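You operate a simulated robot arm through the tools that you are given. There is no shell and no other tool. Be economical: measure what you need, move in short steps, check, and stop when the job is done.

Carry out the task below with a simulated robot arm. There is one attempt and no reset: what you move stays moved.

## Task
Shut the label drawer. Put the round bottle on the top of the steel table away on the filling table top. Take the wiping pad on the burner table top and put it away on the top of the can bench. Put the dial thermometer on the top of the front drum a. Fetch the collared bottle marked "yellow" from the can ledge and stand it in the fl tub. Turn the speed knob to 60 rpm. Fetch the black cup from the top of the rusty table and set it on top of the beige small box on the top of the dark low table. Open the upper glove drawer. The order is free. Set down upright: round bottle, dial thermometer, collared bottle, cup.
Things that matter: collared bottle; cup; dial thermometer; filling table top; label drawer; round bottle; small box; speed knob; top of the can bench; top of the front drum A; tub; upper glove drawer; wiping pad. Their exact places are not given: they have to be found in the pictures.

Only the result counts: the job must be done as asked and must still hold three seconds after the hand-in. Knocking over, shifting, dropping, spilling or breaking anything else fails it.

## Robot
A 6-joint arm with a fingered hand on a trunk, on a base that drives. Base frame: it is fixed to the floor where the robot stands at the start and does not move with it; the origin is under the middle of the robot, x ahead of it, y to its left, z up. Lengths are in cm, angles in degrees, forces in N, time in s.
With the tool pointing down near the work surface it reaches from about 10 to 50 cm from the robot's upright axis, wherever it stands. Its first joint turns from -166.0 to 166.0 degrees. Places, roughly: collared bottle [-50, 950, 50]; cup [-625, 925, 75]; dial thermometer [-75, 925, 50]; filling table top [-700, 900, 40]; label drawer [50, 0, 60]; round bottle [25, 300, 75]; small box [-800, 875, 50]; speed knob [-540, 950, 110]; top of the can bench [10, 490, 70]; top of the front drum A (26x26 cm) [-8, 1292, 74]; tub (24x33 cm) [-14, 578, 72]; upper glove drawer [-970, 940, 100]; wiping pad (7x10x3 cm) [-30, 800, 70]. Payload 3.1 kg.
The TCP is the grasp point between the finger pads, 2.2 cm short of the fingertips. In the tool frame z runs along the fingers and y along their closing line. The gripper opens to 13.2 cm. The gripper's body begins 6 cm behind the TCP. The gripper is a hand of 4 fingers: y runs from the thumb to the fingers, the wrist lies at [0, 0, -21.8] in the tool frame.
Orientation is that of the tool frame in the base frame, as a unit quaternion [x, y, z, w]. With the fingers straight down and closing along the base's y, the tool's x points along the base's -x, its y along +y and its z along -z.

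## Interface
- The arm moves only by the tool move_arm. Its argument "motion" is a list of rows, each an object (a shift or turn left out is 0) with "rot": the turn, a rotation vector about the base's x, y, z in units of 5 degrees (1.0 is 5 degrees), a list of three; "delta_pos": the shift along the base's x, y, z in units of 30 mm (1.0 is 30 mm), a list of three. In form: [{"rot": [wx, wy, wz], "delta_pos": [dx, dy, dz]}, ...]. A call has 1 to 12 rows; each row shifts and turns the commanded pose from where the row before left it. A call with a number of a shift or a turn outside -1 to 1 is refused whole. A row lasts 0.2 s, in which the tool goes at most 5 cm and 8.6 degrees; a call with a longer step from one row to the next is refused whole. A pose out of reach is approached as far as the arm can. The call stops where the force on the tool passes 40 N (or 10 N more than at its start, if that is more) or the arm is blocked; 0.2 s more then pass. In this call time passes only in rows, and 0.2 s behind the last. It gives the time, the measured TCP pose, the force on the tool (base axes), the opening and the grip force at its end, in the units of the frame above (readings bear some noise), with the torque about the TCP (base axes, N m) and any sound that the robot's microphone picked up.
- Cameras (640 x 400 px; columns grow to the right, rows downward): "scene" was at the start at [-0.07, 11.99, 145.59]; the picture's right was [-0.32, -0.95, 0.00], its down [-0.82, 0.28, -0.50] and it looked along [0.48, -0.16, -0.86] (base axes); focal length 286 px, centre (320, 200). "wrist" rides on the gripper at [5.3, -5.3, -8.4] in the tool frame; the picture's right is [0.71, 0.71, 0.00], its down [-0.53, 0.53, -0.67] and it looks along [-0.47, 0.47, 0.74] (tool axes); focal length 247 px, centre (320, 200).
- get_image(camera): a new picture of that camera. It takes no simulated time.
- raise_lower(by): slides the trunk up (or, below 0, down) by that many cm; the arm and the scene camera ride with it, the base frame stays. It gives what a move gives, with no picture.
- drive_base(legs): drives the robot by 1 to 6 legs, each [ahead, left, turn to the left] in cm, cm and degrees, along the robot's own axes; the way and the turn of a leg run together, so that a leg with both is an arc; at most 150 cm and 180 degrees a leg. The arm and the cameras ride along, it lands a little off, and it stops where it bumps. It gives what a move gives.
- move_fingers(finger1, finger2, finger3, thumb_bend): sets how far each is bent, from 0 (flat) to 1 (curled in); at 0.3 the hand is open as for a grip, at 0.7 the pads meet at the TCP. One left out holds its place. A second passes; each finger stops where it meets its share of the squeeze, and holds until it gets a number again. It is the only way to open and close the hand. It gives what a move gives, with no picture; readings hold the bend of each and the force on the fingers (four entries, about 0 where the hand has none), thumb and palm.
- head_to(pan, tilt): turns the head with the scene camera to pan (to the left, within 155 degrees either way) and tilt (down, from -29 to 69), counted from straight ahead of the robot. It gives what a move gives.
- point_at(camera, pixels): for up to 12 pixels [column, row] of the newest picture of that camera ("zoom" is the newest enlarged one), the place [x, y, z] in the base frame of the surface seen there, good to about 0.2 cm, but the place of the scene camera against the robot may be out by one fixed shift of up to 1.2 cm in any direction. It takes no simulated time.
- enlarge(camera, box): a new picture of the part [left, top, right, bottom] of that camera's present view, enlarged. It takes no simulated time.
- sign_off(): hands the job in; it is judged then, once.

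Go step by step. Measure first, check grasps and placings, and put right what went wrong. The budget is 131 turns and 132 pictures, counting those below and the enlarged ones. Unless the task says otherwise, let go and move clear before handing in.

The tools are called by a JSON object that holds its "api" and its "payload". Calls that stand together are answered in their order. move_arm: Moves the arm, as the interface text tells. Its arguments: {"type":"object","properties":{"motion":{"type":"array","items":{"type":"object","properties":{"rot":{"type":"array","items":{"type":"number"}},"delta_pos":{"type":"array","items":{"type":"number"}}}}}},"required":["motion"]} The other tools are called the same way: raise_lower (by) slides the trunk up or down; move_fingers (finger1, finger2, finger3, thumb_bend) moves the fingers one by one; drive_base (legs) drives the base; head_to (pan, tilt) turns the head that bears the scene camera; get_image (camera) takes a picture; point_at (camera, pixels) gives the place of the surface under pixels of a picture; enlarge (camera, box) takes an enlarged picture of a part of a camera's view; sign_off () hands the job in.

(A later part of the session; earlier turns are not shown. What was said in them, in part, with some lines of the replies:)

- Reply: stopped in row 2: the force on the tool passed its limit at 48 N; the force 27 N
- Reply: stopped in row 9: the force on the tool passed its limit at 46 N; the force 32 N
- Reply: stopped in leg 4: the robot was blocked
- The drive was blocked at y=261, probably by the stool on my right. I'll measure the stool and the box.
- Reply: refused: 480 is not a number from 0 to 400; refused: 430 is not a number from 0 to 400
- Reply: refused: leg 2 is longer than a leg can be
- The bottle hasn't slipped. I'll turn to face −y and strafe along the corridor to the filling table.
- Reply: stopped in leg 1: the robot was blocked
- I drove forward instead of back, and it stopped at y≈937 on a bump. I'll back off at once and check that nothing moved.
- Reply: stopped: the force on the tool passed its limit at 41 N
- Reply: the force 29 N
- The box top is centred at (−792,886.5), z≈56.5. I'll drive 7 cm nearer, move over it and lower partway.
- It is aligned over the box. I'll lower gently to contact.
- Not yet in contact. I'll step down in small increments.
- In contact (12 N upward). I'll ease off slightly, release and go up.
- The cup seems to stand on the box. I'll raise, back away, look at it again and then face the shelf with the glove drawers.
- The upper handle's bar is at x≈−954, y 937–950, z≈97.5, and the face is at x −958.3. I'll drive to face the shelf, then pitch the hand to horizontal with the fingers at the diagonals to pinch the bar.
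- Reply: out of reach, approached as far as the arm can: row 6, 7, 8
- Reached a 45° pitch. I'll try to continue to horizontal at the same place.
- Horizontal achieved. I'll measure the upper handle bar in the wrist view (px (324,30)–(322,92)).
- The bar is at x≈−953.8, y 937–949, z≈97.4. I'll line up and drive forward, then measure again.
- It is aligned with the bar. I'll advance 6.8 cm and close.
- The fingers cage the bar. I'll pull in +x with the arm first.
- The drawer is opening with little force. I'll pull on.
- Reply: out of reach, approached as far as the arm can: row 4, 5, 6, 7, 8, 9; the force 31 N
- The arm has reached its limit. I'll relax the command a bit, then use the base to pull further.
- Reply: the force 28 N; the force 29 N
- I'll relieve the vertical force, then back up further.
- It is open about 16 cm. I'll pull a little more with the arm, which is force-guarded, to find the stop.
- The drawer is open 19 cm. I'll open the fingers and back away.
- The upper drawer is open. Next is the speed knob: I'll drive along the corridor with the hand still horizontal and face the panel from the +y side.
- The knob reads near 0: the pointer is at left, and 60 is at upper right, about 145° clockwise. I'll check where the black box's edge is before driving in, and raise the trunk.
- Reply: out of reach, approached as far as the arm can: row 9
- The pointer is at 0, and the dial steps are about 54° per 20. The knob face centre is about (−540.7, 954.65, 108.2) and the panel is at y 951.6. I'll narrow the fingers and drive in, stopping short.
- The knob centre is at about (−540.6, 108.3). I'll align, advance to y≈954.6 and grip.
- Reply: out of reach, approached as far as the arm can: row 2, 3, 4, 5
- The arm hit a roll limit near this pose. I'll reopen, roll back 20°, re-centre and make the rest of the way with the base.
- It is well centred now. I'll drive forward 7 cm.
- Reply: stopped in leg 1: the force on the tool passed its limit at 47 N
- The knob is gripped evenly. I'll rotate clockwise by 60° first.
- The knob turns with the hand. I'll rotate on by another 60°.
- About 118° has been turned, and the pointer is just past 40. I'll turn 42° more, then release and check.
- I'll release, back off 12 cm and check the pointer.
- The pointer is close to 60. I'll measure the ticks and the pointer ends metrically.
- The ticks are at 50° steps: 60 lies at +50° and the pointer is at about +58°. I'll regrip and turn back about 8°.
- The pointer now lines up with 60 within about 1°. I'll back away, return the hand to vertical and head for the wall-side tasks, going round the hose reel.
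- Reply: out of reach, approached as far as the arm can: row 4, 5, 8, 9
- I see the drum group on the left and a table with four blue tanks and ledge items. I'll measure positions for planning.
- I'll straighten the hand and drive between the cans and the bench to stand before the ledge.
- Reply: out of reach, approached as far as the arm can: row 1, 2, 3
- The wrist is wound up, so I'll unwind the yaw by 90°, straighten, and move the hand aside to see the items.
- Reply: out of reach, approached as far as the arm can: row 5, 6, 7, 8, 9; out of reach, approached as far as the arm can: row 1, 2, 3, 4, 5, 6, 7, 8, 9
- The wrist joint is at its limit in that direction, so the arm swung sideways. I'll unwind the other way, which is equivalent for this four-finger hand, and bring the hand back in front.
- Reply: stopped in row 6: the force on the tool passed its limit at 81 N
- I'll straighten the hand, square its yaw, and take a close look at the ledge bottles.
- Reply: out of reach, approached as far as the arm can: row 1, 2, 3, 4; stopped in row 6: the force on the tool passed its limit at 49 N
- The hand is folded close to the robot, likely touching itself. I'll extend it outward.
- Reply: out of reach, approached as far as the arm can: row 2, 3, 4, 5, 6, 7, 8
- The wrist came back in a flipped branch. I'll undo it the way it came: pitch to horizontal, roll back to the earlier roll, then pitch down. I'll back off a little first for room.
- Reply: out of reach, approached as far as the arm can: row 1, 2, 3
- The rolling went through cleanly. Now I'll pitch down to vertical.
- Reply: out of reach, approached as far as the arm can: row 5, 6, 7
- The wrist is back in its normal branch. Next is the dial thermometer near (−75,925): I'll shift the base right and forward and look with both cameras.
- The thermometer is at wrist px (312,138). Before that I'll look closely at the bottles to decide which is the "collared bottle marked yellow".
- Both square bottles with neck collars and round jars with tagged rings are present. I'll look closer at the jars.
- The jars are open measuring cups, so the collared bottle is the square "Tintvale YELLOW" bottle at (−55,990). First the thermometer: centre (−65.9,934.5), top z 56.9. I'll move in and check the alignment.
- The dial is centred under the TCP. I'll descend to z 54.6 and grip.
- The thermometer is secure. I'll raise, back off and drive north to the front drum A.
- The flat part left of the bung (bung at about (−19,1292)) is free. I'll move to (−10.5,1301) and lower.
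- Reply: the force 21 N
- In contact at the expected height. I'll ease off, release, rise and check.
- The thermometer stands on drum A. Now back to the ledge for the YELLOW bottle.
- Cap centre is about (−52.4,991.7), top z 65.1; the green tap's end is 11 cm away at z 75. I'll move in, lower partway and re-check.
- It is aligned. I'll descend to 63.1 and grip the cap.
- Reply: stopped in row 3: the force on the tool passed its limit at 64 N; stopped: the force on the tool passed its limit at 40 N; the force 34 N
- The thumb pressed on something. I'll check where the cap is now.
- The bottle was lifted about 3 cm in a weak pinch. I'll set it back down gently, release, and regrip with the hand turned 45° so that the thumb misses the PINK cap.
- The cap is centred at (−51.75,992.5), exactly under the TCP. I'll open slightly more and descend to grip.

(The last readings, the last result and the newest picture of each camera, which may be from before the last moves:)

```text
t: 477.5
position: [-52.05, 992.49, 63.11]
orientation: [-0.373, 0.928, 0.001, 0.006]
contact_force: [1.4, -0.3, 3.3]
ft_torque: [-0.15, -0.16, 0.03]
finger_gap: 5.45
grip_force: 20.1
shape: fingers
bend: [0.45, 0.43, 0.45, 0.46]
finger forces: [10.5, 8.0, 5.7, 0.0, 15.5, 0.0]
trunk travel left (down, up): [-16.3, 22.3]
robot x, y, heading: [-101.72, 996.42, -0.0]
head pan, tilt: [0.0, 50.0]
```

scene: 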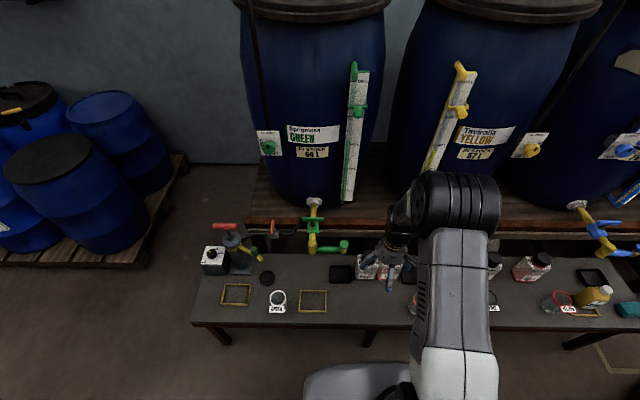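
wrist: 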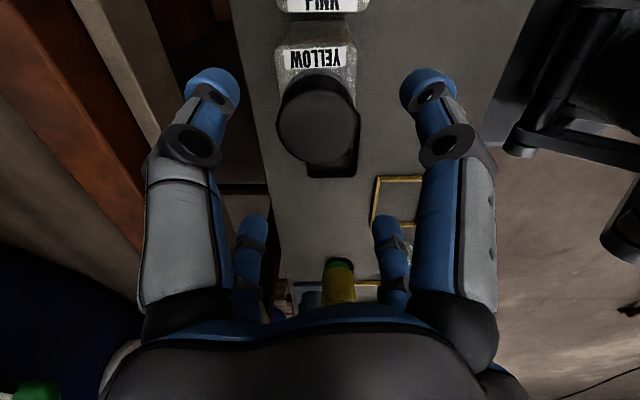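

A firm grip at cap diameter 5.45. I'll lift, back out and look south for the way to the tub.

{"api": "move_arm", "payload": {"motion": [{"delta_pos": [0, 0, 0.4]}, {"delta_pos": [0, 0, 0.8]}, {"delta_pos": [0, 0, 0.9]}, {"delta_pos": [-0.6, 0, 0.9]}, {"delta_pos": [-0.9, 0, 0.6]}, {"delta_pos": [-0.9, 0, 0.6]}, {"delta_pos": [-0.9, 0, 0.6]}]}}

{"api": "raise_lower", "payload": {"by": 14}}

{"api": "drive_base", "payload": {"legs": [[-28, 0, 0], [0, -45, 0]]}}

{"api": "head_to", "payload": {"pan": -80, "tilt": 28}}

{"api": "get_image", "payload": {"camera": "scene"}}

{"api": "point_at", "payload": {"camera": "scene", "pixels": [[60, 200], [150, 200], [200, 200], [250, 200], [300, 200], [350, 200], [200, 300], [260, 300], [320, 300], [380, 300], [100, 150], [440, 300]]}}

```text
t: 479.1
position: [-61.89, 992.38, 77.46]
orientation: [-0.373, 0.928, 0.0, 0.006]
contact_force: [-1.0, 0.2, -0.9]
ft_torque: [-0.01, 0.02, -0.03]
finger_gap: 5.46
grip_force: 20.6
shape: fingers
bend: [0.44, 0.43, 0.45, 0.47]
finger forces: [11.7, 8.5, 6.1, 0.0, 14.7, 0.1]
trunk travel left (down, up): [-16.3, 22.3]
robot x, y, heading: [-101.36, 996.61, 0.0]
head pan, tilt: [0.0, 50.0]
```

```text
t: 480.8
position: [-61.79, 992.45, 91.37]
orientation: [-0.373, 0.928, 0.0, 0.006]
contact_force: [0.0, 0.4, -1.7]
ft_torque: [0.0, 0.01, 0.0]
finger_gap: 5.46
grip_force: 20.3
shape: fingers
bend: [0.44, 0.43, 0.45, 0.47]
finger forces: [11.7, 8.4, 6.1, 0.0, 14.6, 0.0]
trunk travel left (down, up): [-30.3, 8.3]
robot x, y, heading: [-101.45, 996.89, 0.3]
head pan, tilt: [0.0, 50.0]
```

```text
t: 485.1
position: [-89.94, 947.5, 91.45]
orientation: [-0.374, 0.927, 0.0, 0.005]
contact_force: [-0.6, -0.7, -1.7]
ft_torque: [-0.02, 0.0, 0.02]
finger_gap: 5.41
grip_force: 20.8
shape: fingers
bend: [0.44, 0.43, 0.45, 0.47]
finger forces: [11.7, 8.5, 6.1, 0.0, 14.7, 0.0]
trunk travel left (down, up): [-30.3, 8.3]
robot x, y, heading: [-129.97, 951.42, 0.4]
head pan, tilt: [0.0, 50.0]
```

```text
t: 486.6
position: [-90.04, 947.46, 91.38]
orientation: [-0.375, 0.927, 0.001, 0.006]
contact_force: [-0.5, -0.5, -1.3]
ft_torque: [-0.04, 0.02, -0.04]
finger_gap: 5.46
grip_force: 20.8
shape: fingers
bend: [0.44, 0.43, 0.45, 0.47]
finger forces: [11.7, 8.6, 6.1, 0.0, 14.7, 0.0]
trunk travel left (down, up): [-30.3, 8.3]
robot x, y, heading: [-130.04, 951.72, 0.6]
head pan, tilt: [-80.0, 28.0]
```

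```text
10 pictures are left
```

scene: 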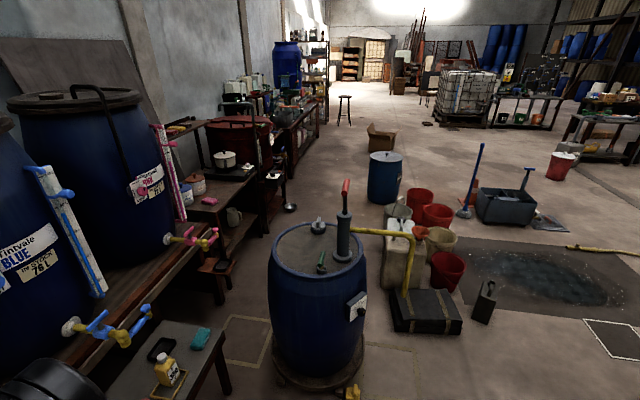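

```text
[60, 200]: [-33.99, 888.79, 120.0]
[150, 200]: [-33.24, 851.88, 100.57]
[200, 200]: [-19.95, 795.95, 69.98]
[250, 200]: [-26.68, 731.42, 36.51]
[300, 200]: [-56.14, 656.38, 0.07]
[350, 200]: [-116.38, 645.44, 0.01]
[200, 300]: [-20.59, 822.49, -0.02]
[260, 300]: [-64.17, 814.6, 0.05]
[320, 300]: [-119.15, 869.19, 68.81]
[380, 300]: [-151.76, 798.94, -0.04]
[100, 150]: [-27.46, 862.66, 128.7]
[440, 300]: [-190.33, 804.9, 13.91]
```

A drum and cans block the direct way south, so I'll go back around by the known free loop: past the reel, then the corridor by the hose.

{"api": "drive_base", "payload": {"legs": [[22, 104, -0.6], [-40, 80, 0], [-100, 100, 0], [-148, 2, 0], [0, -148, 0], [0, -42, 0]]}}

```text
t: 519.1
position: [-353.85, 1044.07, 91.47]
orientation: [-0.379, 0.925, 0.0, 0.005]
contact_force: [-0.6, -0.4, -2.2]
ft_torque: [-0.01, 0.03, 0.0]
finger_gap: 5.44
grip_force: 20.2
shape: fingers
bend: [0.44, 0.43, 0.45, 0.47]
finger forces: [11.6, 8.6, 6.1, 0.1, 14.6, 0.1]
trunk travel left (down, up): [-30.3, 8.3]
robot x, y, heading: [-394.0, 1047.96, 0.7]
head pan, tilt: [-80.0, 28.0]
```

On the mark. I'll continue through the hose gap and south to about (−306,590).

{"api": "drive_base", "payload": {"legs": [[-18, -88, -0.7], [-16, -45, 0], [-28, -50, 0], [0, -140, 0], [0, -137, 0], [148, 0, 0]]}}

```text
t: 549.2
position: [-276.83, 576.19, 91.36]
orientation: [-0.354, 0.935, 0.0, 0.005]
contact_force: [0.1, 0.1, -1.0]
ft_torque: [0.0, 0.01, 0.0]
finger_gap: 5.46
grip_force: 20.7
shape: fingers
bend: [0.44, 0.43, 0.45, 0.47]
finger forces: [11.8, 8.6, 6.3, 0.1, 14.7, 0.1]
trunk travel left (down, up): [-30.3, 8.3]
robot x, y, heading: [-316.47, 581.68, -2.4]
head pan, tilt: [-80.0, 28.0]
```

There is a lane east at y≈550, between the box (ends y≈490) and the cone/drum (y≥605). I'll take it to the tub.

{"api": "drive_base", "payload": {"legs": [[66, -28, 2.4], [145, 0, 0], [25, 28, 0]]}}

{"api": "head_to", "payload": {"pan": 15, "tilt": 48}}

{"api": "get_image", "payload": {"camera": "scene"}}

{"api": "point_at", "payload": {"camera": "scene", "pixels": [[200, 200], [260, 200], [320, 200], [380, 200], [260, 240], [320, 240], [380, 240], [300, 160], [360, 160], [220, 240], [420, 160], [320, 280]]}}

```text
t: 561.8
position: [-43.18, 581.56, 91.31]
orientation: [-0.386, 0.922, 0.0, 0.005]
contact_force: [-0.1, 0.0, -0.3]
ft_torque: [0.0, -0.02, 0.01]
finger_gap: 5.45
grip_force: 20.2
shape: fingers
bend: [0.44, 0.43, 0.45, 0.47]
finger forces: [11.5, 8.7, 6.3, 0.0, 14.7, 0.0]
trunk travel left (down, up): [-30.3, 8.3]
robot x, y, heading: [-83.02, 584.92, 1.7]
head pan, tilt: [-80.0, 28.0]
```

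```text
t: 563.5
position: [-43.18, 581.5, 91.29]
orientation: [-0.386, 0.923, 0.0, 0.005]
contact_force: [-0.4, 0.5, -0.7]
ft_torque: [-0.02, 0.01, -0.03]
finger_gap: 5.44
grip_force: 20.6
shape: fingers
bend: [0.44, 0.43, 0.45, 0.47]
finger forces: [11.6, 8.6, 6.2, 0.1, 14.6, 0.1]
trunk travel left (down, up): [-30.3, 8.3]
robot x, y, heading: [-83.04, 584.39, 1.8]
head pan, tilt: [15.0, 48.0]
```

```text
9 pictures are left
```

scene: 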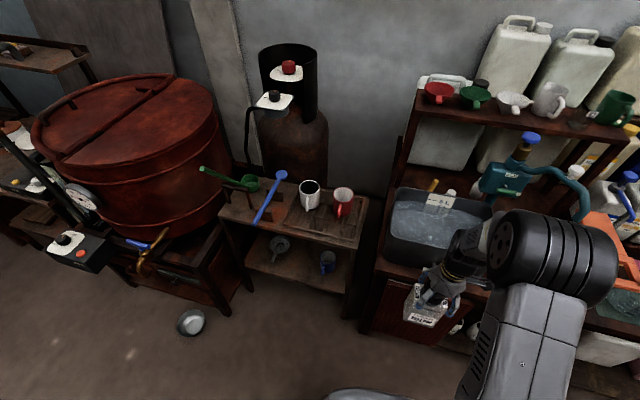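

```text
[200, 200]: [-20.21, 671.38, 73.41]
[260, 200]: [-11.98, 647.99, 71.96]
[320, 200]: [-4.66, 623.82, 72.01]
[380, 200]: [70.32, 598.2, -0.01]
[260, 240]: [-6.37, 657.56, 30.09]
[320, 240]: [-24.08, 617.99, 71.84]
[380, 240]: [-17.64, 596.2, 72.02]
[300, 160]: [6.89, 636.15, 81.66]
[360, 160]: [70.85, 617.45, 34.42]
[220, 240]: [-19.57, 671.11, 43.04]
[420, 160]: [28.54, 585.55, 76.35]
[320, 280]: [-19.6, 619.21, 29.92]
```

The grey tub is at px (385–495,185–275). I'll measure its rim and inside.

{"api": "point_at", "payload": {"camera": "scene", "pixels": [[400, 190], [490, 205], [388, 250], [440, 240], [415, 225], [440, 202], [470, 225], [420, 245], [400, 220], [385, 262], [430, 215], [485, 215]]}}

{"api": "enlarge", "payload": {"camera": "scene", "box": [370, 170, 510, 330]}}

```text
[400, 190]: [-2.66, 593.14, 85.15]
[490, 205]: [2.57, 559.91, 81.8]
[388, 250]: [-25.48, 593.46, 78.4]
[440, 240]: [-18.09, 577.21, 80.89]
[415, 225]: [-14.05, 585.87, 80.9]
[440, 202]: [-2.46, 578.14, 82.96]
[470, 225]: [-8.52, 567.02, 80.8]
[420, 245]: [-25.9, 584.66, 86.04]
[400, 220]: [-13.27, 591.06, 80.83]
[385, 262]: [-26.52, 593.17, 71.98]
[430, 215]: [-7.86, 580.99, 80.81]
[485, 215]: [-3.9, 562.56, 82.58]
```

```text
2.50 times, centred on (440, 250) of scene
```

zoom: 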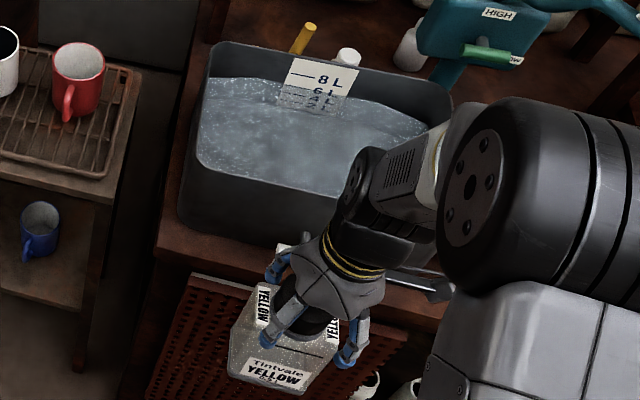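

The tub spans x −26..−2, y 561..594, with its rim at z 86. I'll raise, drive in, go over the centre and lower the bottle to the bottom.

{"api": "raise_lower", "payload": {"by": 8.2}}

{"api": "move_arm", "payload": {"motion": [{"delta_pos": [0, 0, 0.7]}, {"delta_pos": [0, 0, 0.8]}]}}

{"api": "drive_base", "payload": {"legs": [[20, 0, -1.8]]}}

{"api": "move_arm", "payload": {"motion": [{"delta_pos": [0.9, -0.5, 0]}, {"delta_pos": [0.9, -0.5, 0]}, {"delta_pos": [0.9, -0.5, 0]}]}}

{"api": "raise_lower", "payload": {"by": -9}}

{"api": "move_arm", "payload": {"motion": [{"delta_pos": [0, 0, -0.5]}, {"delta_pos": [0, 0, -0.5]}, {"delta_pos": [0, 0, -0.3]}, {"delta_pos": [0, 0, -0.2]}, {"delta_pos": [0, 0, -0.15]}, {"delta_pos": [0, 0, -0.1]}]}}

{"api": "get_image", "payload": {"camera": "scene"}}

```text
t: 564.7
position: [-43.2, 581.47, 99.67]
orientation: [-0.385, 0.923, 0.001, 0.005]
contact_force: [-0.1, 0.4, -1.1]
ft_torque: [-0.01, 0.02, 0.01]
finger_gap: 5.46
grip_force: 20.5
shape: fingers
bend: [0.44, 0.43, 0.45, 0.47]
finger forces: [11.7, 8.7, 6.2, 0.0, 14.6, 0.0]
trunk travel left (down, up): [-38.5, 0.1]
robot x, y, heading: [-83.14, 584.35, 1.6]
head pan, tilt: [15.0, 48.0]
```

```text
t: 565.3
position: [-43.22, 581.5, 103.97]
orientation: [-0.387, 0.922, 0.001, 0.005]
contact_force: [0.3, -0.2, -1.5]
ft_torque: [0.01, 0.0, 0.0]
finger_gap: 5.44
grip_force: 20.8
shape: fingers
bend: [0.44, 0.43, 0.45, 0.48]
finger forces: [11.6, 8.8, 6.6, 0.0, 14.3, 0.0]
trunk travel left (down, up): [-38.5, 0.1]
robot x, y, heading: [-83.28, 584.69, 1.3]
head pan, tilt: [15.0, 48.0]
```

```text
t: 566.9
position: [-23.1, 580.23, 104.08]
orientation: [-0.37, 0.929, 0.0, 0.006]
contact_force: [0.3, -0.1, -1.5]
ft_torque: [0.01, 0.02, 0.0]
finger_gap: 5.42
grip_force: 20.6
shape: fingers
bend: [0.44, 0.43, 0.45, 0.48]
finger forces: [11.4, 8.8, 6.5, 0.0, 14.3, 0.0]
trunk travel left (down, up): [-38.5, 0.1]
robot x, y, heading: [-63.04, 585.19, -0.6]
head pan, tilt: [15.0, 48.0]
```

```text
t: 567.7
position: [-15.1, 575.56, 103.9]
orientation: [-0.37, 0.929, 0.0, 0.006]
contact_force: [0.3, 0.4, -1.1]
ft_torque: [0.0, 0.01, 0.03]
finger_gap: 5.39
grip_force: 20.3
shape: fingers
bend: [0.44, 0.43, 0.45, 0.48]
finger forces: [11.0, 8.7, 6.5, 0.0, 14.1, 0.1]
trunk travel left (down, up): [-38.5, 0.1]
robot x, y, heading: [-63.25, 584.9, -0.3]
head pan, tilt: [15.0, 48.0]
```

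```text
t: 569.0
position: [-15.2, 575.75, 94.96]
orientation: [-0.37, 0.929, 0.0, 0.005]
contact_force: [-0.3, -0.2, -2.6]
ft_torque: [0.03, -0.01, 0.03]
finger_gap: 5.4
grip_force: 19.7
shape: fingers
bend: [0.44, 0.43, 0.45, 0.48]
finger forces: [11.0, 8.7, 6.6, 0.0, 14.0, 0.0]
trunk travel left (down, up): [-29.5, 9.1]
robot x, y, heading: [-63.13, 584.61, -0.6]
head pan, tilt: [15.0, 48.0]
```

```text
t: 570.4
position: [-15.16, 575.6, 89.67]
orientation: [-0.37, 0.929, 0.001, 0.005]
contact_force: [0.0, 0.9, -1.4]
ft_torque: [-0.02, 0.03, 0.0]
finger_gap: 5.38
grip_force: 20.1
shape: fingers
bend: [0.44, 0.43, 0.46, 0.48]
finger forces: [10.6, 8.6, 6.4, 0.0, 13.8, 0.0]
trunk travel left (down, up): [-29.5, 9.1]
robot x, y, heading: [-63.08, 584.84, -0.3]
head pan, tilt: [15.0, 48.0]
```

```text
7 pictures are left
```

scene: 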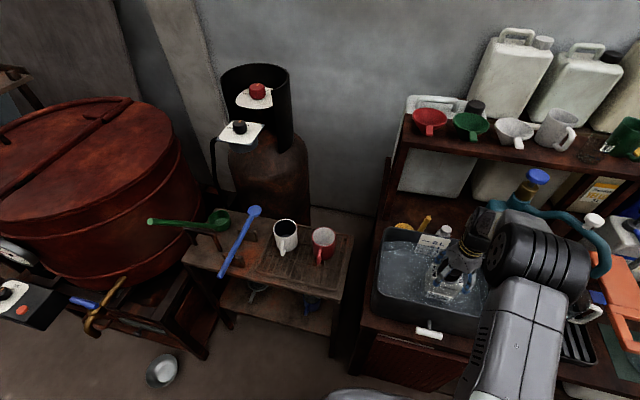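

The bottle is in the tub, about 1 cm above the bottom. I'll lower it to contact, release, withdraw and drive to the burner table.

{"api": "move_arm", "payload": {"motion": [{"delta_pos": [0, 0, -0.15]}, {"delta_pos": [0, 0, -0.1]}, {"delta_pos": [0, 0, -0.1]}, {"delta_pos": [0, 0, -0.08]}, {"delta_pos": [0, 0, -0.07]}, {"delta_pos": [0, 0, -0.05]}]}}

{"api": "move_fingers", "payload": {"finger1": 0.36, "finger2": 0.36, "finger3": 0.36, "thumb_bend": 0.36}}

{"api": "move_arm", "payload": {"motion": [{"delta_pos": [0, 0, 0.4]}, {"delta_pos": [0, 0, 0.8]}, {"delta_pos": [0, 0, 0.8]}, {"delta_pos": [0, 0, 0.8]}]}}

{"api": "raise_lower", "payload": {"by": 8}}

{"api": "get_image", "payload": {"camera": "wrist"}}

{"api": "drive_base", "payload": {"legs": [[-30, 0, 0.5], [0, 145, 0], [0, 65, 0]]}}

{"api": "head_to", "payload": {"pan": 10, "tilt": 50}}

{"api": "get_image", "payload": {"camera": "scene"}}

```text
t: 571.8
position: [-15.28, 575.82, 88.06]
orientation: [-0.37, 0.929, 0.0, 0.005]
contact_force: [0.7, 0.0, -1.0]
ft_torque: [-0.02, -0.01, 0.01]
finger_gap: 5.38
grip_force: 19.4
shape: fingers
bend: [0.44, 0.43, 0.46, 0.48]
finger forces: [10.5, 8.5, 6.5, 0.1, 13.8, 0.0]
trunk travel left (down, up): [-29.5, 9.1]
robot x, y, heading: [-62.7, 584.62, -0.4]
head pan, tilt: [15.0, 48.0]
```

```text
t: 572.8
position: [-15.37, 575.75, 88.11]
orientation: [-0.369, 0.929, 0.0, 0.006]
contact_force: [0.8, 0.1, -0.7]
ft_torque: [-0.04, 0.01, -0.01]
finger_gap: 7.36
grip_force: 0.1
shape: fingers
bend: [0.36, 0.36, 0.36, 0.36]
finger forces: [0.0, 0.0, 0.0, 0.1, 0.1, 0.1]
trunk travel left (down, up): [-29.5, 9.1]
robot x, y, heading: [-63.47, 584.9, -0.3]
head pan, tilt: [15.0, 48.0]
```

```text
t: 573.8
position: [-15.47, 575.58, 96.53]
orientation: [-0.37, 0.929, 0.0, 0.005]
contact_force: [0.5, -0.6, 0.1]
ft_torque: [-0.05, -0.02, 0.02]
finger_gap: 7.36
grip_force: 0.0
shape: fingers
bend: [0.36, 0.36, 0.36, 0.36]
finger forces: [0.0, 0.0, 0.1, 0.0, 0.1, 0.1]
trunk travel left (down, up): [-29.5, 9.1]
robot x, y, heading: [-62.85, 584.72, -0.2]
head pan, tilt: [15.0, 48.0]
```

```text
t: 574.9
position: [-15.44, 575.68, 104.52]
orientation: [-0.369, 0.929, 0.0, 0.005]
contact_force: [0.7, 0.2, -0.3]
ft_torque: [0.0, -0.01, -0.01]
finger_gap: 7.38
grip_force: 0.2
shape: fingers
bend: [0.36, 0.36, 0.36, 0.36]
finger forces: [0.0, 0.0, 0.0, 0.1, 0.1, 0.0]
trunk travel left (down, up): [-37.5, 1.1]
robot x, y, heading: [-63.11, 584.5, -0.3]
head pan, tilt: [15.0, 48.0]
```

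```text
6 pictures are left
```

wrist: 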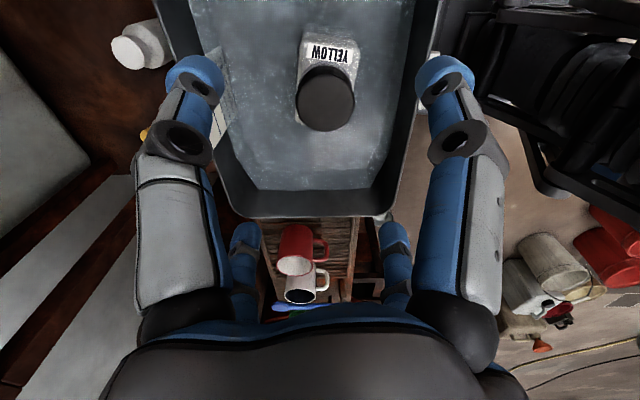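

```text
t: 583.4
position: [-45.97, 719.12, 104.72]
orientation: [-0.373, 0.928, -0.006, 0.012]
contact_force: [6.2, -2.7, 0.6]
ft_torque: [0.06, 0.15, -0.31]
finger_gap: 7.36
grip_force: 2.8
shape: fingers
bend: [0.36, 0.36, 0.35, 0.36]
finger forces: [0.1, 0.0, 5.6, 0.1, 0.0, 0.1]
trunk travel left (down, up): [-37.5, 1.1]
robot x, y, heading: [-94.15, 727.6, 0.5]
head pan, tilt: [15.0, 48.0]
stopped in leg 2: the force on the tool passed its limit at 45 N (the readings are from after the stop); the commanded pose is now the measured one
```

```text
t: 584.1
position: [-45.96, 718.96, 104.92]
orientation: [-0.374, 0.927, -0.006, 0.011]
contact_force: [6.0, -1.8, 2.1]
ft_torque: [0.11, 0.1, -0.34]
finger_gap: 7.37
grip_force: 3.2
shape: fingers
bend: [0.36, 0.36, 0.34, 0.36]
finger forces: [0.1, 0.0, 6.8, 0.1, 0.1, 0.1]
trunk travel left (down, up): [-37.5, 1.1]
robot x, y, heading: [-94.26, 727.8, 0.6]
head pan, tilt: [10.0, 50.0]
```

```text
5 pictures are left
```

scene: 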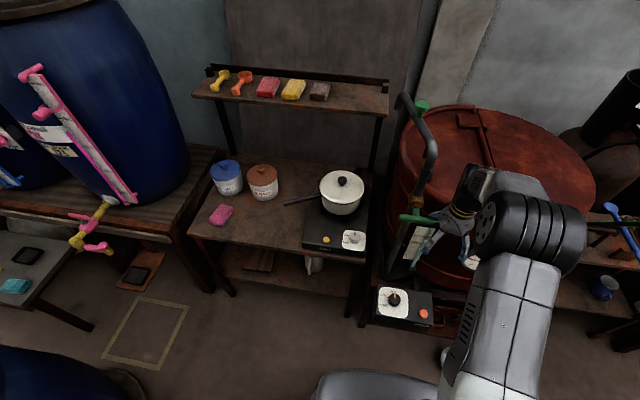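

The YELLOW bottle stands in the tub (wrist view). The hand touched the pole by the red drum, so I'll pull it back, measure the pink pad on the burner table (px (221,214)), then move on.

{"api": "point_at", "payload": {"camera": "scene", "pixels": [[221, 214], [212, 220], [230, 208], [222, 207], [218, 224], [200, 235], [300, 252], [360, 262], [416, 217], [404, 215], [230, 190], [130, 375]]}}

{"api": "move_arm", "payload": {"motion": [{"delta_pos": [-0.8, -0.5, 0]}, {"delta_pos": [-0.9, -0.3, 0]}, {"delta_pos": [-0.9, 0, 0]}, {"delta_pos": [-0.9, 0, 0]}, {"delta_pos": [-0.5, 0, 0]}]}}

{"api": "drive_base", "payload": {"legs": [[0, 68, -0.6]]}}

```text
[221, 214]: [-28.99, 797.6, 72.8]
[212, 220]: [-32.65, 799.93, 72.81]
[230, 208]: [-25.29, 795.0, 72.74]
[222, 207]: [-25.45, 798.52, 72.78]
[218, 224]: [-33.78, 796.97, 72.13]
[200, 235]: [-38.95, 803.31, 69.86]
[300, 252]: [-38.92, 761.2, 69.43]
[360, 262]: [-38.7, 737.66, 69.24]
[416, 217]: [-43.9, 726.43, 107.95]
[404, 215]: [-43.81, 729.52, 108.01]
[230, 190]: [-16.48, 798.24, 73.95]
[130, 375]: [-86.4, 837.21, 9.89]
```

```text
t: 584.5
position: [-47.14, 717.5, 105.29]
orientation: [-0.369, 0.929, -0.013, 0.026]
contact_force: [32.8, -2.3, -1.9]
ft_torque: [-0.09, 0.79, -1.7]
finger_gap: 7.39
grip_force: 13.1
shape: fingers
bend: [0.36, 0.36, 0.21, 0.36]
finger forces: [0.0, 0.0, 26.0, 0.0, 0.0, 0.1]
trunk travel left (down, up): [-37.5, 1.1]
robot x, y, heading: [-94.09, 727.7, 0.5]
head pan, tilt: [10.0, 50.0]
stopped in row 2: the force on the tool passed its limit at 47 N (the readings are from after the stop); the commanded pose is now the measured one
```

```text
t: 585.4
position: [-46.74, 718.14, 105.49]
orientation: [-0.363, 0.931, -0.021, 0.034]
contact_force: [19.4, -13.0, 2.2]
ft_torque: [0.27, 0.35, -1.44]
finger_gap: 7.39
grip_force: 11.9
shape: fingers
bend: [0.36, 0.36, 0.31, 0.36]
finger forces: [0.0, 0.0, 23.6, 0.0, 0.0, 0.0]
trunk travel left (down, up): [-37.5, 1.1]
robot x, y, heading: [-94.04, 729.2, 0.4]
head pan, tilt: [10.0, 50.0]
stopped in leg 1: the force on the tool passed its limit at 48 N (the readings are from after the stop); the commanded pose is now the measured one
```

A finger is hooked on the drum's green handle. I'll back out the way it came (−y), retract, then drive to the burner table and turn the hand to the pad's short axis.

{"api": "move_arm", "payload": {"motion": [{"delta_pos": [0.25, -0.3, -0.1]}, {"delta_pos": [0, -0.7, 0]}, {"delta_pos": [0, -0.9, 0]}, {"delta_pos": [0, -0.9, 0]}, {"delta_pos": [0, -0.9, 0]}]}}

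{"api": "move_arm", "payload": {"motion": [{"delta_pos": [-0.9, 0, 0]}, {"delta_pos": [-0.9, 0, 0]}, {"delta_pos": [-0.9, 0.3, 0]}, {"delta_pos": [-0.9, 0.5, 0]}, {"delta_pos": [-0.5, 0.5, 0]}]}}

{"api": "drive_base", "payload": {"legs": [[0, 66, 0], [10, 2, 0]]}}

{"api": "move_fingers", "payload": {"finger1": 0.26, "finger2": 0.15, "finger3": 0.15, "thumb_bend": 0.26}}

{"api": "move_arm", "payload": {"motion": [{"rot": [0, 0, -1]}, {"rot": [0, 0, -1]}, {"rot": [0, 0, -1]}, {"rot": [0, 0, -1]}, {"rot": [0, 0, -1]}, {"rot": [0, 0, -1]}, {"rot": [0, 0, -1]}, {"rot": [0, 0, -1]}, {"rot": [0, 0, -1]}, {"rot": [0, 0, -1]}, {"rot": [0, 0, -1]}, {"rot": [0, 0, -1]}]}}

{"api": "move_arm", "payload": {"motion": [{"rot": [0, 0, -1]}, {"rot": [0, 0, -1]}, {"rot": [0, 0, -1]}, {"rot": [0, 0, -0.5]}]}}

```text
t: 586.6
position: [-46.69, 707.17, 105.12]
orientation: [-0.365, 0.93, -0.017, 0.029]
contact_force: [-0.3, -0.2, 0.1]
ft_torque: [-0.01, 0.0, 0.01]
finger_gap: 7.36
grip_force: 0.0
shape: fingers
bend: [0.36, 0.36, 0.34, 0.36]
finger forces: [0.1, 0.0, 0.0, 0.1, 0.0, 0.0]
trunk travel left (down, up): [-37.5, 1.1]
robot x, y, heading: [-94.42, 728.86, 0.5]
head pan, tilt: [10.0, 50.0]
```

```text
t: 587.8
position: [-59.05, 711.15, 104.92]
orientation: [-0.365, 0.93, -0.017, 0.029]
contact_force: [0.2, 0.6, 0.0]
ft_torque: [0.01, 0.0, -0.01]
finger_gap: 7.41
grip_force: 0.0
shape: fingers
bend: [0.36, 0.36, 0.34, 0.36]
finger forces: [0.1, 0.0, 0.0, 0.1, 0.1, 0.0]
trunk travel left (down, up): [-37.5, 1.1]
robot x, y, heading: [-94.16, 729.04, 0.4]
head pan, tilt: [10.0, 50.0]
```

```text
t: 591.2
position: [-59.45, 774.44, 105.03]
orientation: [-0.364, 0.931, -0.018, 0.029]
contact_force: [-0.6, -0.5, 0.4]
ft_torque: [-0.03, 0.02, -0.03]
finger_gap: 7.41
grip_force: 0.0
shape: fingers
bend: [0.36, 0.36, 0.34, 0.36]
finger forces: [0.1, 0.0, 0.1, 0.0, 0.0, 0.0]
trunk travel left (down, up): [-37.5, 1.1]
robot x, y, heading: [-94.87, 792.09, 0.4]
head pan, tilt: [10.0, 50.0]
stopped in leg 1: the robot was blocked; the commanded pose is now the measured one
```

```text
t: 592.2
position: [-59.29, 774.33, 105.09]
orientation: [-0.363, 0.931, -0.017, 0.03]
contact_force: [-0.2, 0.0, 0.6]
ft_torque: [-0.03, 0.02, -0.01]
finger_gap: 9.33
grip_force: 0.1
shape: fingers
bend: [0.26, 0.15, 0.15, 0.26]
finger forces: [0.0, 0.0, 0.0, 0.1, 0.0, 0.0]
trunk travel left (down, up): [-37.5, 1.1]
robot x, y, heading: [-94.36, 792.28, 0.2]
head pan, tilt: [10.0, 50.0]
```

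```text
t: 594.9
position: [-59.23, 774.38, 105.01]
orientation: [0.152, 0.988, -0.029, 0.016]
contact_force: [0.8, 0.2, -0.3]
ft_torque: [-0.04, 0.02, 0.0]
finger_gap: 9.35
grip_force: 0.1
shape: fingers
bend: [0.26, 0.15, 0.15, 0.26]
finger forces: [0.0, 0.0, 0.0, 0.1, 0.1, 0.0]
trunk travel left (down, up): [-37.5, 1.1]
robot x, y, heading: [-94.46, 792.5, 0.3]
head pan, tilt: [10.0, 50.0]
```

```text
t: 595.9
position: [-59.37, 774.35, 105.02]
orientation: [0.3, 0.953, -0.031, 0.012]
contact_force: [0.3, 0.4, 0.1]
ft_torque: [0.01, -0.02, -0.02]
finger_gap: 9.34
grip_force: 0.0
shape: fingers
bend: [0.26, 0.15, 0.15, 0.26]
finger forces: [0.0, 0.1, 0.0, 0.0, 0.0, 0.0]
trunk travel left (down, up): [-37.5, 1.1]
robot x, y, heading: [-94.68, 792.15, 0.3]
head pan, tilt: [10.0, 50.0]
```

Freed. The base bumped at y≈792 (the drum's cart), so I'll go forward from here, straighten, move over the pad and look.

{"api": "drive_base", "payload": {"legs": [[18, -3, 0]]}}

{"api": "move_arm", "payload": {"motion": [{"rot": [0.38, 0.02, 0], "delta_pos": [0.47, 0.96, 0]}, {"rot": [0.38, 0.02, 0], "delta_pos": [0.47, 0.96, 0]}, {"delta_pos": [0.47, 0.96, 0]}, {"delta_pos": [0.47, 0.96, 0]}, {"delta_pos": [0.47, 0.96, 0]}, {"delta_pos": [0.47, 0.96, 0]}, {"delta_pos": [0.47, 0.96, 0]}, {"delta_pos": [0.47, 0.96, 0]}, {"delta_pos": [0.47, 0.96, 0]}]}}

{"api": "raise_lower", "payload": {"by": -26}}

{"api": "get_image", "payload": {"camera": "wrist"}}

{"api": "point_at", "payload": {"camera": "wrist", "pixels": [[320, 150], [320, 130], [320, 110], [320, 90], [290, 120], [350, 120], [260, 120], [380, 120], [320, 170], [320, 70], [290, 150], [350, 90]]}}

```text
t: 597.4
position: [-41.45, 771.48, 105.03]
orientation: [0.298, 0.954, -0.032, 0.013]
contact_force: [-0.3, 0.1, 0.0]
ft_torque: [-0.01, 0.0, -0.01]
finger_gap: 9.34
grip_force: 0.1
shape: fingers
bend: [0.26, 0.15, 0.15, 0.26]
finger forces: [0.0, 0.1, 0.0, 0.0, 0.0, 0.1]
trunk travel left (down, up): [-37.5, 1.1]
robot x, y, heading: [-76.62, 789.71, 0.4]
head pan, tilt: [10.0, 50.0]
```

```text
t: 599.4
position: [-28.88, 797.39, 105.02]
orientation: [0.298, 0.955, -0.001, 0.0]
contact_force: [0.9, -0.6, 0.7]
ft_torque: [-0.02, 0.01, 0.0]
finger_gap: 9.34
grip_force: 0.0
shape: fingers
bend: [0.26, 0.15, 0.15, 0.26]
finger forces: [0.0, 0.0, 0.1, 0.1, 0.0, 0.0]
trunk travel left (down, up): [-37.5, 1.1]
robot x, y, heading: [-76.98, 789.3, 0.7]
head pan, tilt: [10.0, 50.0]
```

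```text
t: 602.0
position: [-28.78, 797.34, 79.15]
orientation: [0.298, 0.955, 0.0, 0.001]
contact_force: [-0.4, 0.2, 0.3]
ft_torque: [0.01, -0.02, 0.0]
finger_gap: 9.36
grip_force: 0.0
shape: fingers
bend: [0.26, 0.15, 0.15, 0.26]
finger forces: [0.1, 0.0, 0.0, 0.0, 0.0, 0.1]
trunk travel left (down, up): [-11.5, 27.1]
robot x, y, heading: [-77.17, 789.52, 0.6]
head pan, tilt: [10.0, 50.0]
```

```text
4 pictures are left
```

wrist: 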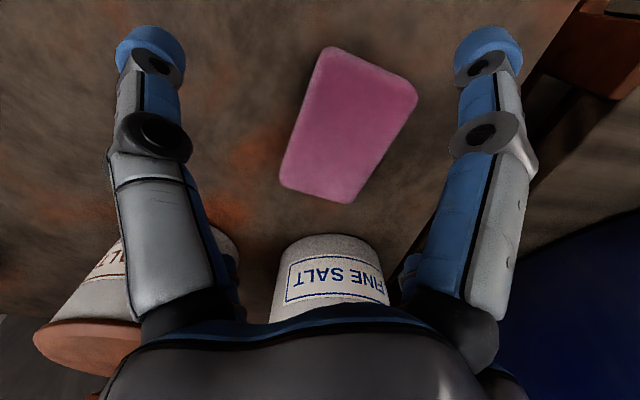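

```text
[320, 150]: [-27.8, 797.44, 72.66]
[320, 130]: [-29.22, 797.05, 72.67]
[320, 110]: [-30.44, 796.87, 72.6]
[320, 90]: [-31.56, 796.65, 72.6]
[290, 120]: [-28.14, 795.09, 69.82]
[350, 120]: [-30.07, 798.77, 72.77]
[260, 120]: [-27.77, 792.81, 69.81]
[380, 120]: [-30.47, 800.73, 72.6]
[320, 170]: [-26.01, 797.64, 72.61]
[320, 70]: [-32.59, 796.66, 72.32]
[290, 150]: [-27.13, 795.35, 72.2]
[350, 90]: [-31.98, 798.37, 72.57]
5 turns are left
```

The pad is centred at about (−28.6,798.7), with its short axis at about 75°. I'll turn the hand 20°, descend, squeeze the short axis, lift, and carry it to the can bench.

{"api": "move_arm", "payload": {"motion": [{"rot": [0, 0, 1], "delta_pos": [0.07, 0.4, 0]}, {"rot": [0, 0, 1]}, {"rot": [0, 0, 1]}, {"rot": [0, 0, 1]}, {"delta_pos": [0, 0, -0.8]}, {"delta_pos": [0, 0, -0.7]}, {"delta_pos": [0, 0, -0.45]}, {"delta_pos": [0, 0, -0.27]}]}}

{"api": "move_fingers", "payload": {"finger1": 0.62, "thumb_bend": 0.62}}

{"api": "move_fingers", "payload": {"finger2": 0.5, "finger3": 0.5}}

{"api": "move_arm", "payload": {"motion": [{"delta_pos": [0, 0, 0.4]}, {"delta_pos": [0, 0, 0.8]}, {"delta_pos": [-0.6, 0, 0.9]}, {"delta_pos": [-0.9, -0.3, 0.9]}, {"delta_pos": [-0.9, -0.5, 0.5]}, {"delta_pos": [-0.9, -0.5, 0.3]}, {"delta_pos": [-0.9, -0.5, 0]}]}}

{"api": "raise_lower", "payload": {"by": 18}}

{"api": "drive_base", "payload": {"legs": [[-17, 0, -0.6], [0, -148, 0], [0, -65, 0], [14, -82, 0]]}}

{"api": "head_to", "payload": {"pan": 0, "tilt": 45}}

{"api": "get_image", "payload": {"camera": "scene"}}

{"api": "point_at", "payload": {"camera": "scene", "pixels": [[200, 200], [240, 200], [280, 200], [320, 200], [360, 200], [240, 230], [280, 230], [320, 230], [200, 230], [280, 260], [240, 260], [320, 260]]}}

```text
t: 603.8
position: [-28.69, 798.62, 72.38]
orientation: [0.128, 0.992, -0.001, 0.001]
contact_force: [-0.5, -0.3, 0.7]
ft_torque: [-0.02, -0.01, -0.03]
finger_gap: 9.35
grip_force: 0.2
shape: fingers
bend: [0.26, 0.15, 0.15, 0.26]
finger forces: [0.0, 0.1, 0.0, 0.0, 0.0, 0.1]
trunk travel left (down, up): [-11.5, 27.1]
robot x, y, heading: [-76.81, 788.86, 0.6]
head pan, tilt: [10.0, 50.0]
```

```text
t: 604.7
position: [-28.65, 798.37, 72.73]
orientation: [0.129, 0.992, 0.0, 0.004]
contact_force: [-3.7, -3.3, 24.8]
ft_torque: [0.21, 1.27, 0.26]
finger_gap: 3.32
grip_force: 11.9
shape: fingers
bend: [0.45, 0.15, 0.15, 0.62]
finger forces: [24.5, 0.0, 0.0, 0.0, 0.1, 0.0]
trunk travel left (down, up): [-11.5, 27.1]
robot x, y, heading: [-76.67, 789.62, 0.3]
head pan, tilt: [10.0, 50.0]
stopped: the force on the tool passed its limit at 41 N (the readings are from after the stop); the commanded pose is now the measured one
```

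```text
t: 605.7
position: [-28.58, 798.65, 72.9]
orientation: [0.129, 0.992, 0.001, 0.006]
contact_force: [1.5, -0.7, 36.6]
ft_torque: [0.51, 0.96, -0.1]
finger_gap: 3.24
grip_force: 23.6
shape: fingers
bend: [0.45, 0.32, 0.32, 0.62]
finger forces: [28.3, 8.8, 10.8, 0.0, 0.0, 0.0]
trunk travel left (down, up): [-11.5, 27.1]
robot x, y, heading: [-77.06, 789.2, 0.5]
head pan, tilt: [10.0, 50.0]
```

```text
t: 607.3
position: [-41.3, 793.0, 83.95]
orientation: [0.128, 0.992, 0.0, 0.002]
contact_force: [0.2, 0.4, -0.6]
ft_torque: [-0.01, 0.0, 0.02]
finger_gap: 3.12
grip_force: 10.8
shape: fingers
bend: [0.48, 0.33, 0.32, 0.62]
finger forces: [4.4, 7.4, 9.5, 0.1, 0.0, 0.0]
trunk travel left (down, up): [-11.5, 27.1]
robot x, y, heading: [-76.58, 789.21, 0.3]
head pan, tilt: [10.0, 50.0]
```

```text
t: 609.3
position: [-41.19, 793.07, 101.91]
orientation: [0.128, 0.992, 0.0, 0.001]
contact_force: [-0.8, -0.2, -0.9]
ft_torque: [0.0, 0.0, -0.02]
finger_gap: 3.09
grip_force: 10.0
shape: fingers
bend: [0.48, 0.33, 0.32, 0.62]
finger forces: [4.4, 7.4, 9.4, 0.0, 0.0, 0.0]
trunk travel left (down, up): [-29.5, 9.1]
robot x, y, heading: [-77.07, 789.02, 0.5]
head pan, tilt: [10.0, 50.0]
```

```text
t: 625.0
position: [-54.86, 495.56, 101.91]
orientation: [0.154, 0.988, 0.0, 0.002]
contact_force: [-0.9, -1.1, 0.4]
ft_torque: [-0.03, 0.01, 0.04]
finger_gap: 3.08
grip_force: 10.3
shape: fingers
bend: [0.48, 0.33, 0.32, 0.62]
finger forces: [4.3, 7.4, 9.3, 0.1, 0.0, 0.0]
trunk travel left (down, up): [-29.5, 9.1]
robot x, y, heading: [-90.52, 493.2, -2.2]
head pan, tilt: [10.0, 50.0]
```

```text
t: 625.7
position: [-54.88, 495.5, 101.88]
orientation: [0.152, 0.988, 0.0, 0.001]
contact_force: [-0.2, -0.5, 0.4]
ft_torque: [0.01, -0.01, 0.01]
finger_gap: 3.11
grip_force: 10.7
shape: fingers
bend: [0.48, 0.33, 0.32, 0.62]
finger forces: [4.3, 7.3, 9.4, 0.0, 0.0, 0.0]
trunk travel left (down, up): [-29.5, 9.1]
robot x, y, heading: [-90.5, 493.41, -2.4]
head pan, tilt: [0.0, 45.0]
```

```text
3 pictures are left
```

scene: 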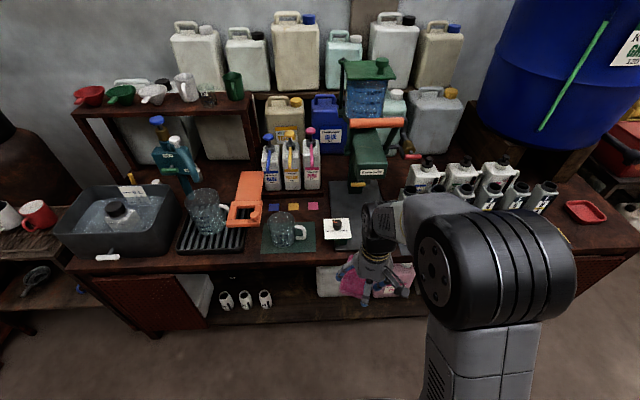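

```text
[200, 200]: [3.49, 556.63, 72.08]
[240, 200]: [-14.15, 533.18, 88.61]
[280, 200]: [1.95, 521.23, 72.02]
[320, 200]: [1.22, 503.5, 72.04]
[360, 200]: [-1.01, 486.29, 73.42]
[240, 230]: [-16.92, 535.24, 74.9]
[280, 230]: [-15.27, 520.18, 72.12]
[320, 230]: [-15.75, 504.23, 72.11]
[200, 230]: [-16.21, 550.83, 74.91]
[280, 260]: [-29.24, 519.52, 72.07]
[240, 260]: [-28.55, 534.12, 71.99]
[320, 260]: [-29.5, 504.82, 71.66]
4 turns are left
```

The pad is held and the can bench top is at z 72 with its front edge at x≈−30. I'll move over the front strip near (−21,480) and look down for a free spot.

{"api": "drive_base", "payload": {"legs": [[24, -8, 2.4]]}}

{"api": "move_arm", "payload": {"motion": [{"delta_pos": [0.8, -0.65, 0]}, {"delta_pos": [0.8, -0.65, 0]}, {"delta_pos": [0.8, -0.65, 0]}, {"delta_pos": [0.8, -0.65, 0]}]}}

{"api": "get_image", "payload": {"camera": "wrist"}}

{"api": "point_at", "payload": {"camera": "wrist", "pixels": [[320, 40], [320, 20], [280, 30], [360, 30], [240, 20], [400, 20], [320, 70], [320, 120], [320, 160], [320, 200], [200, 10], [440, 10]]}}

{"api": "get_image", "payload": {"camera": "scene"}}

{"api": "point_at", "payload": {"camera": "scene", "pixels": [[340, 260], [300, 260], [360, 270], [320, 285], [340, 285], [360, 240], [380, 290], [300, 285], [280, 270], [400, 300], [350, 300], [420, 260]]}}

```text
t: 627.6
position: [-31.14, 488.28, 101.98]
orientation: [0.132, 0.991, 0.0, 0.002]
contact_force: [0.5, 0.3, -0.7]
ft_torque: [-0.01, 0.03, 0.0]
finger_gap: 3.11
grip_force: 10.5
shape: fingers
bend: [0.48, 0.33, 0.32, 0.62]
finger forces: [4.3, 7.4, 9.4, 0.0, 0.1, 0.0]
trunk travel left (down, up): [-29.5, 9.1]
robot x, y, heading: [-66.95, 484.77, -0.1]
head pan, tilt: [0.0, 45.0]
```

```text
t: 628.6
position: [-22.01, 480.24, 101.69]
orientation: [0.132, 0.991, 0.0, -0.001]
contact_force: [-19.8, 0.1, -3.9]
ft_torque: [-0.15, 0.3, 1.12]
finger_gap: 4.36
grip_force: 11.5
shape: fingers
bend: [0.41, 0.34, 0.4, 0.62]
finger forces: [14.2, 8.8, 0.1, 0.1, 0.0, 0.1]
trunk travel left (down, up): [-29.5, 9.1]
robot x, y, heading: [-66.71, 484.34, -0.2]
head pan, tilt: [0.0, 45.0]
```

```text
2 pictures are left
```

wrist: 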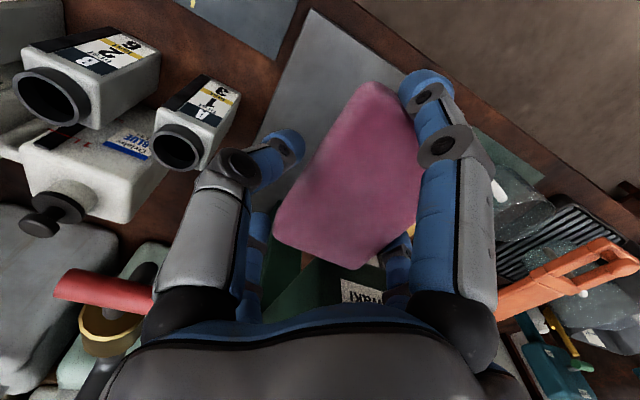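

```text
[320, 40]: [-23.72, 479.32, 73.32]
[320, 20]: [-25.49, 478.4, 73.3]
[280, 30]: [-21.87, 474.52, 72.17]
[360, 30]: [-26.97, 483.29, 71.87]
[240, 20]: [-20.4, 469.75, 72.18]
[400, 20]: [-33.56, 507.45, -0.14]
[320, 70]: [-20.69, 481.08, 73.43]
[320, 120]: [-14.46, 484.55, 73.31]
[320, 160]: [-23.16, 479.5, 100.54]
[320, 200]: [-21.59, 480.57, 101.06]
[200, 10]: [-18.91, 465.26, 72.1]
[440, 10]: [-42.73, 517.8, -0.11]
```

```text
1 pictures are left
```

scene: 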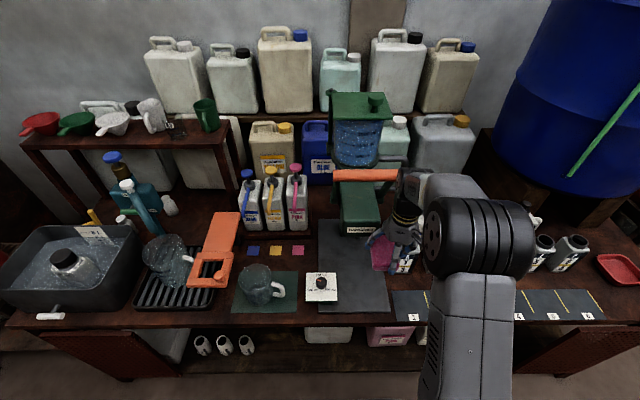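

```text
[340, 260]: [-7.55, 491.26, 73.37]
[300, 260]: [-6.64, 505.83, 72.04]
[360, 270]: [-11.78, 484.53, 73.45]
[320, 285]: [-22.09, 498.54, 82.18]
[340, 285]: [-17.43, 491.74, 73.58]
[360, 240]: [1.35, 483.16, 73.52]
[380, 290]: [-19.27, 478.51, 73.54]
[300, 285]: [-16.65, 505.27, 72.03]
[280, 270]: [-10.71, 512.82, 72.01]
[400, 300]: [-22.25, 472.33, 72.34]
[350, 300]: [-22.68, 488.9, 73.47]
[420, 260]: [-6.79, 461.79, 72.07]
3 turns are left
```

The hand is nudging the machine's lever, so I'll back off first. Then I'll lay the pad on the free front strip near (−21,466), release and rise.

{"api": "move_arm", "payload": {"motion": [{"delta_pos": [-0.8, 0, 0]}, {"delta_pos": [0, -0.6, 0]}]}}

{"api": "move_fingers", "payload": {"finger3": 0.5}}

{"api": "move_arm", "payload": {"motion": [{"delta_pos": [0.2, -0.9, 0]}, {"delta_pos": [0.25, -0.9, 0]}, {"delta_pos": [0.25, -0.9, 0]}, {"delta_pos": [0.25, -0.9, 0]}, {"delta_pos": [0.35, -0.65, 0]}]}}

{"api": "raise_lower", "payload": {"by": -21.5}}

{"api": "move_arm", "payload": {"motion": [{"delta_pos": [0, 0, -0.5]}, {"delta_pos": [0, 0, -0.4]}, {"delta_pos": [0, 0, -0.25]}, {"delta_pos": [0, 0, -0.15]}]}}

{"api": "move_fingers", "payload": {"finger1": 0.28, "finger2": 0.15, "finger3": 0.15, "thumb_bend": 0.28}}

{"api": "move_arm", "payload": {"motion": [{"delta_pos": [0, 0, 0.5]}, {"delta_pos": [0, 0, 0.9]}, {"delta_pos": [0, 0, 0.9]}, {"delta_pos": [0, 0, 0.9]}]}}

{"api": "raise_lower", "payload": {"by": 18}}

{"api": "get_image", "payload": {"camera": "wrist"}}

{"api": "point_at", "payload": {"camera": "wrist", "pixels": [[320, 30], [320, 50], [320, 70], [320, 90], [290, 50], [350, 50], [260, 50], [380, 50], [320, 110], [350, 80], [290, 80], [320, 10]]}}

```text
t: 629.2
position: [-23.96, 478.58, 101.92]
orientation: [0.133, 0.991, 0.0, 0.003]
contact_force: [-0.5, 0.2, -0.8]
ft_torque: [0.0, -0.01, 0.01]
finger_gap: 2.69
grip_force: 4.2
shape: fingers
bend: [0.5, 0.37, 0.4, 0.62]
finger forces: [2.7, 2.9, 1.1, 0.0, 0.7, 0.1]
trunk travel left (down, up): [-29.5, 9.1]
robot x, y, heading: [-66.7, 484.6, -0.0]
head pan, tilt: [0.0, 45.0]
```

```text
t: 630.2
position: [-24.01, 478.65, 101.95]
orientation: [0.134, 0.991, 0.0, 0.002]
contact_force: [0.2, -0.1, 0.0]
ft_torque: [-0.03, 0.01, -0.02]
finger_gap: 2.58
grip_force: 4.4
shape: fingers
bend: [0.51, 0.36, 0.47, 0.62]
finger forces: [2.5, 3.8, 2.5, 0.0, 0.2, 0.1]
trunk travel left (down, up): [-29.5, 9.1]
robot x, y, heading: [-67.07, 484.97, 0.2]
head pan, tilt: [0.0, 45.0]
```

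```text
t: 631.4
position: [-20.03, 465.74, 101.82]
orientation: [0.133, 0.991, 0.001, 0.001]
contact_force: [-0.5, -0.5, -0.1]
ft_torque: [0.03, 0.0, 0.0]
finger_gap: 2.59
grip_force: 3.9
shape: fingers
bend: [0.51, 0.36, 0.47, 0.62]
finger forces: [2.2, 3.7, 2.5, 0.1, 0.2, 0.0]
trunk travel left (down, up): [-29.5, 9.1]
robot x, y, heading: [-66.91, 484.47, -0.2]
head pan, tilt: [0.0, 45.0]
```

```text
t: 633.6
position: [-20.07, 465.99, 80.37]
orientation: [0.133, 0.991, 0.001, 0.001]
contact_force: [-0.5, 0.0, -0.6]
ft_torque: [-0.03, -0.01, -0.03]
finger_gap: 2.58
grip_force: 4.6
shape: fingers
bend: [0.51, 0.36, 0.47, 0.62]
finger forces: [2.3, 3.6, 2.5, 0.0, 0.2, 0.1]
trunk travel left (down, up): [-8.0, 30.6]
robot x, y, heading: [-66.97, 484.88, -0.4]
head pan, tilt: [0.0, 45.0]
```

```text
t: 634.6
position: [-20.09, 465.87, 76.47]
orientation: [0.134, 0.991, 0.0, 0.001]
contact_force: [-0.1, -0.3, -0.6]
ft_torque: [0.03, 0.02, 0.0]
finger_gap: 2.6
grip_force: 5.1
shape: fingers
bend: [0.51, 0.36, 0.47, 0.62]
finger forces: [2.1, 3.7, 2.4, 0.0, 0.3, 0.0]
trunk travel left (down, up): [-8.0, 30.6]
robot x, y, heading: [-66.89, 485.1, -0.1]
head pan, tilt: [0.0, 45.0]
```

```text
t: 635.6
position: [-20.02, 465.83, 76.48]
orientation: [0.133, 0.991, 0.0, 0.001]
contact_force: [0.4, -0.2, 0.2]
ft_torque: [-0.02, -0.03, 0.02]
finger_gap: 9.02
grip_force: 0.0
shape: fingers
bend: [0.28, 0.15, 0.15, 0.28]
finger forces: [0.0, 0.0, 0.0, 0.1, 0.0, 0.0]
trunk travel left (down, up): [-8.0, 30.6]
robot x, y, heading: [-67.03, 484.89, 0.1]
head pan, tilt: [0.0, 45.0]
```

```text
t: 636.6
position: [-20.15, 465.72, 86.14]
orientation: [0.133, 0.991, 0.0, 0.001]
contact_force: [-0.3, -0.5, -0.1]
ft_torque: [0.03, -0.01, -0.02]
finger_gap: 9.04
grip_force: 0.0
shape: fingers
bend: [0.28, 0.15, 0.15, 0.28]
finger forces: [0.0, 0.1, 0.1, 0.1, 0.0, 0.1]
trunk travel left (down, up): [-8.0, 30.6]
robot x, y, heading: [-67.06, 484.56, -0.0]
head pan, tilt: [0.0, 45.0]
```

```text
t: 638.6
position: [-20.08, 465.74, 104.13]
orientation: [0.133, 0.991, -0.001, 0.002]
contact_force: [-0.3, -0.2, 0.4]
ft_torque: [-0.01, -0.02, 0.01]
finger_gap: 9.04
grip_force: 0.2
shape: fingers
bend: [0.28, 0.15, 0.15, 0.28]
finger forces: [0.0, 0.1, 0.0, 0.1, 0.0, 0.1]
trunk travel left (down, up): [-26.0, 12.6]
robot x, y, heading: [-66.62, 484.38, -0.1]
head pan, tilt: [0.0, 45.0]
```

```text
0 pictures are left
```

wrist: 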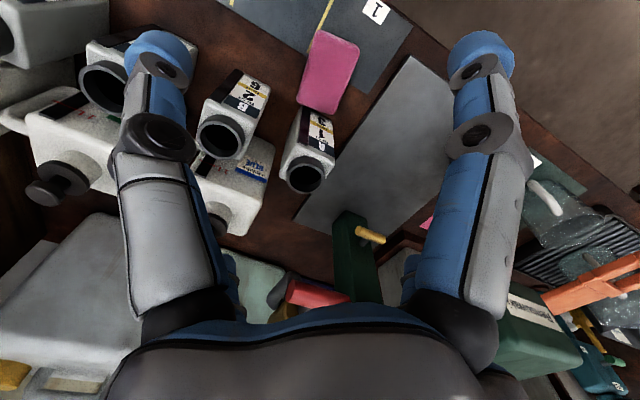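

```text
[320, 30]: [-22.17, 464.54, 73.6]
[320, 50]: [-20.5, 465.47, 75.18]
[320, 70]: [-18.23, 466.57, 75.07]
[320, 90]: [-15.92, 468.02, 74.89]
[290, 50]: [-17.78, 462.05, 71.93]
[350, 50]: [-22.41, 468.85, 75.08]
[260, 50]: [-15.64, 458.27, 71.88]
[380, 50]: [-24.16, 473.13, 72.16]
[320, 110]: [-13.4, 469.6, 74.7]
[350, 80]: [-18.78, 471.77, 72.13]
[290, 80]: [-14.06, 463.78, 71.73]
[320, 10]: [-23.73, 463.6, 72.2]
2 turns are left
```

The wiping pad lies flat on the can bench (its top reads z≈75.1, bench z 72), the neighbouring bottles stand, and the hand is clear above. I'm handing the job in.

{"api": "sign_off", "payload": {}}

```text
The job is handed in.
```

I did all eight parts and handed the job in. Some I checked less closely than others, and there were a few bumps along the way.

- **Label drawer:** pushed shut until it stopped moving.
- **Round bottle:** standing on the filling table top.
- **Wiping pad:** lying flat on the can bench, partly over the thin numbered strip at the front.
- **Dial thermometer:** standing on front drum A.
- **Collared bottle:** I took the square "Tintvale YELLOW" bottle. A round measuring cup with a "YELLOW" tag also stood on the ledge, so this was my reading of the task. It stands in the tub, but I felt no contact with the bottom when I let go.
- **Speed knob:** the pointer lines up with 60 rpm to within about 1°.
- **Black cup:** set on the beige small box. The only view after I let go was partly blocked by the hand.
- **Upper glove drawer:** pulled open about 19 cm.

**Bumps:**
- The base touched the stool and the filling table; I re-measured both, and neither had moved.
- It also stopped against something near the drum cart by the burner table, which I did not re-check.
- A finger hooked the green handle by the red drum, and the hand nudged the lever on the can bench machine. I did not re-check either one closely.
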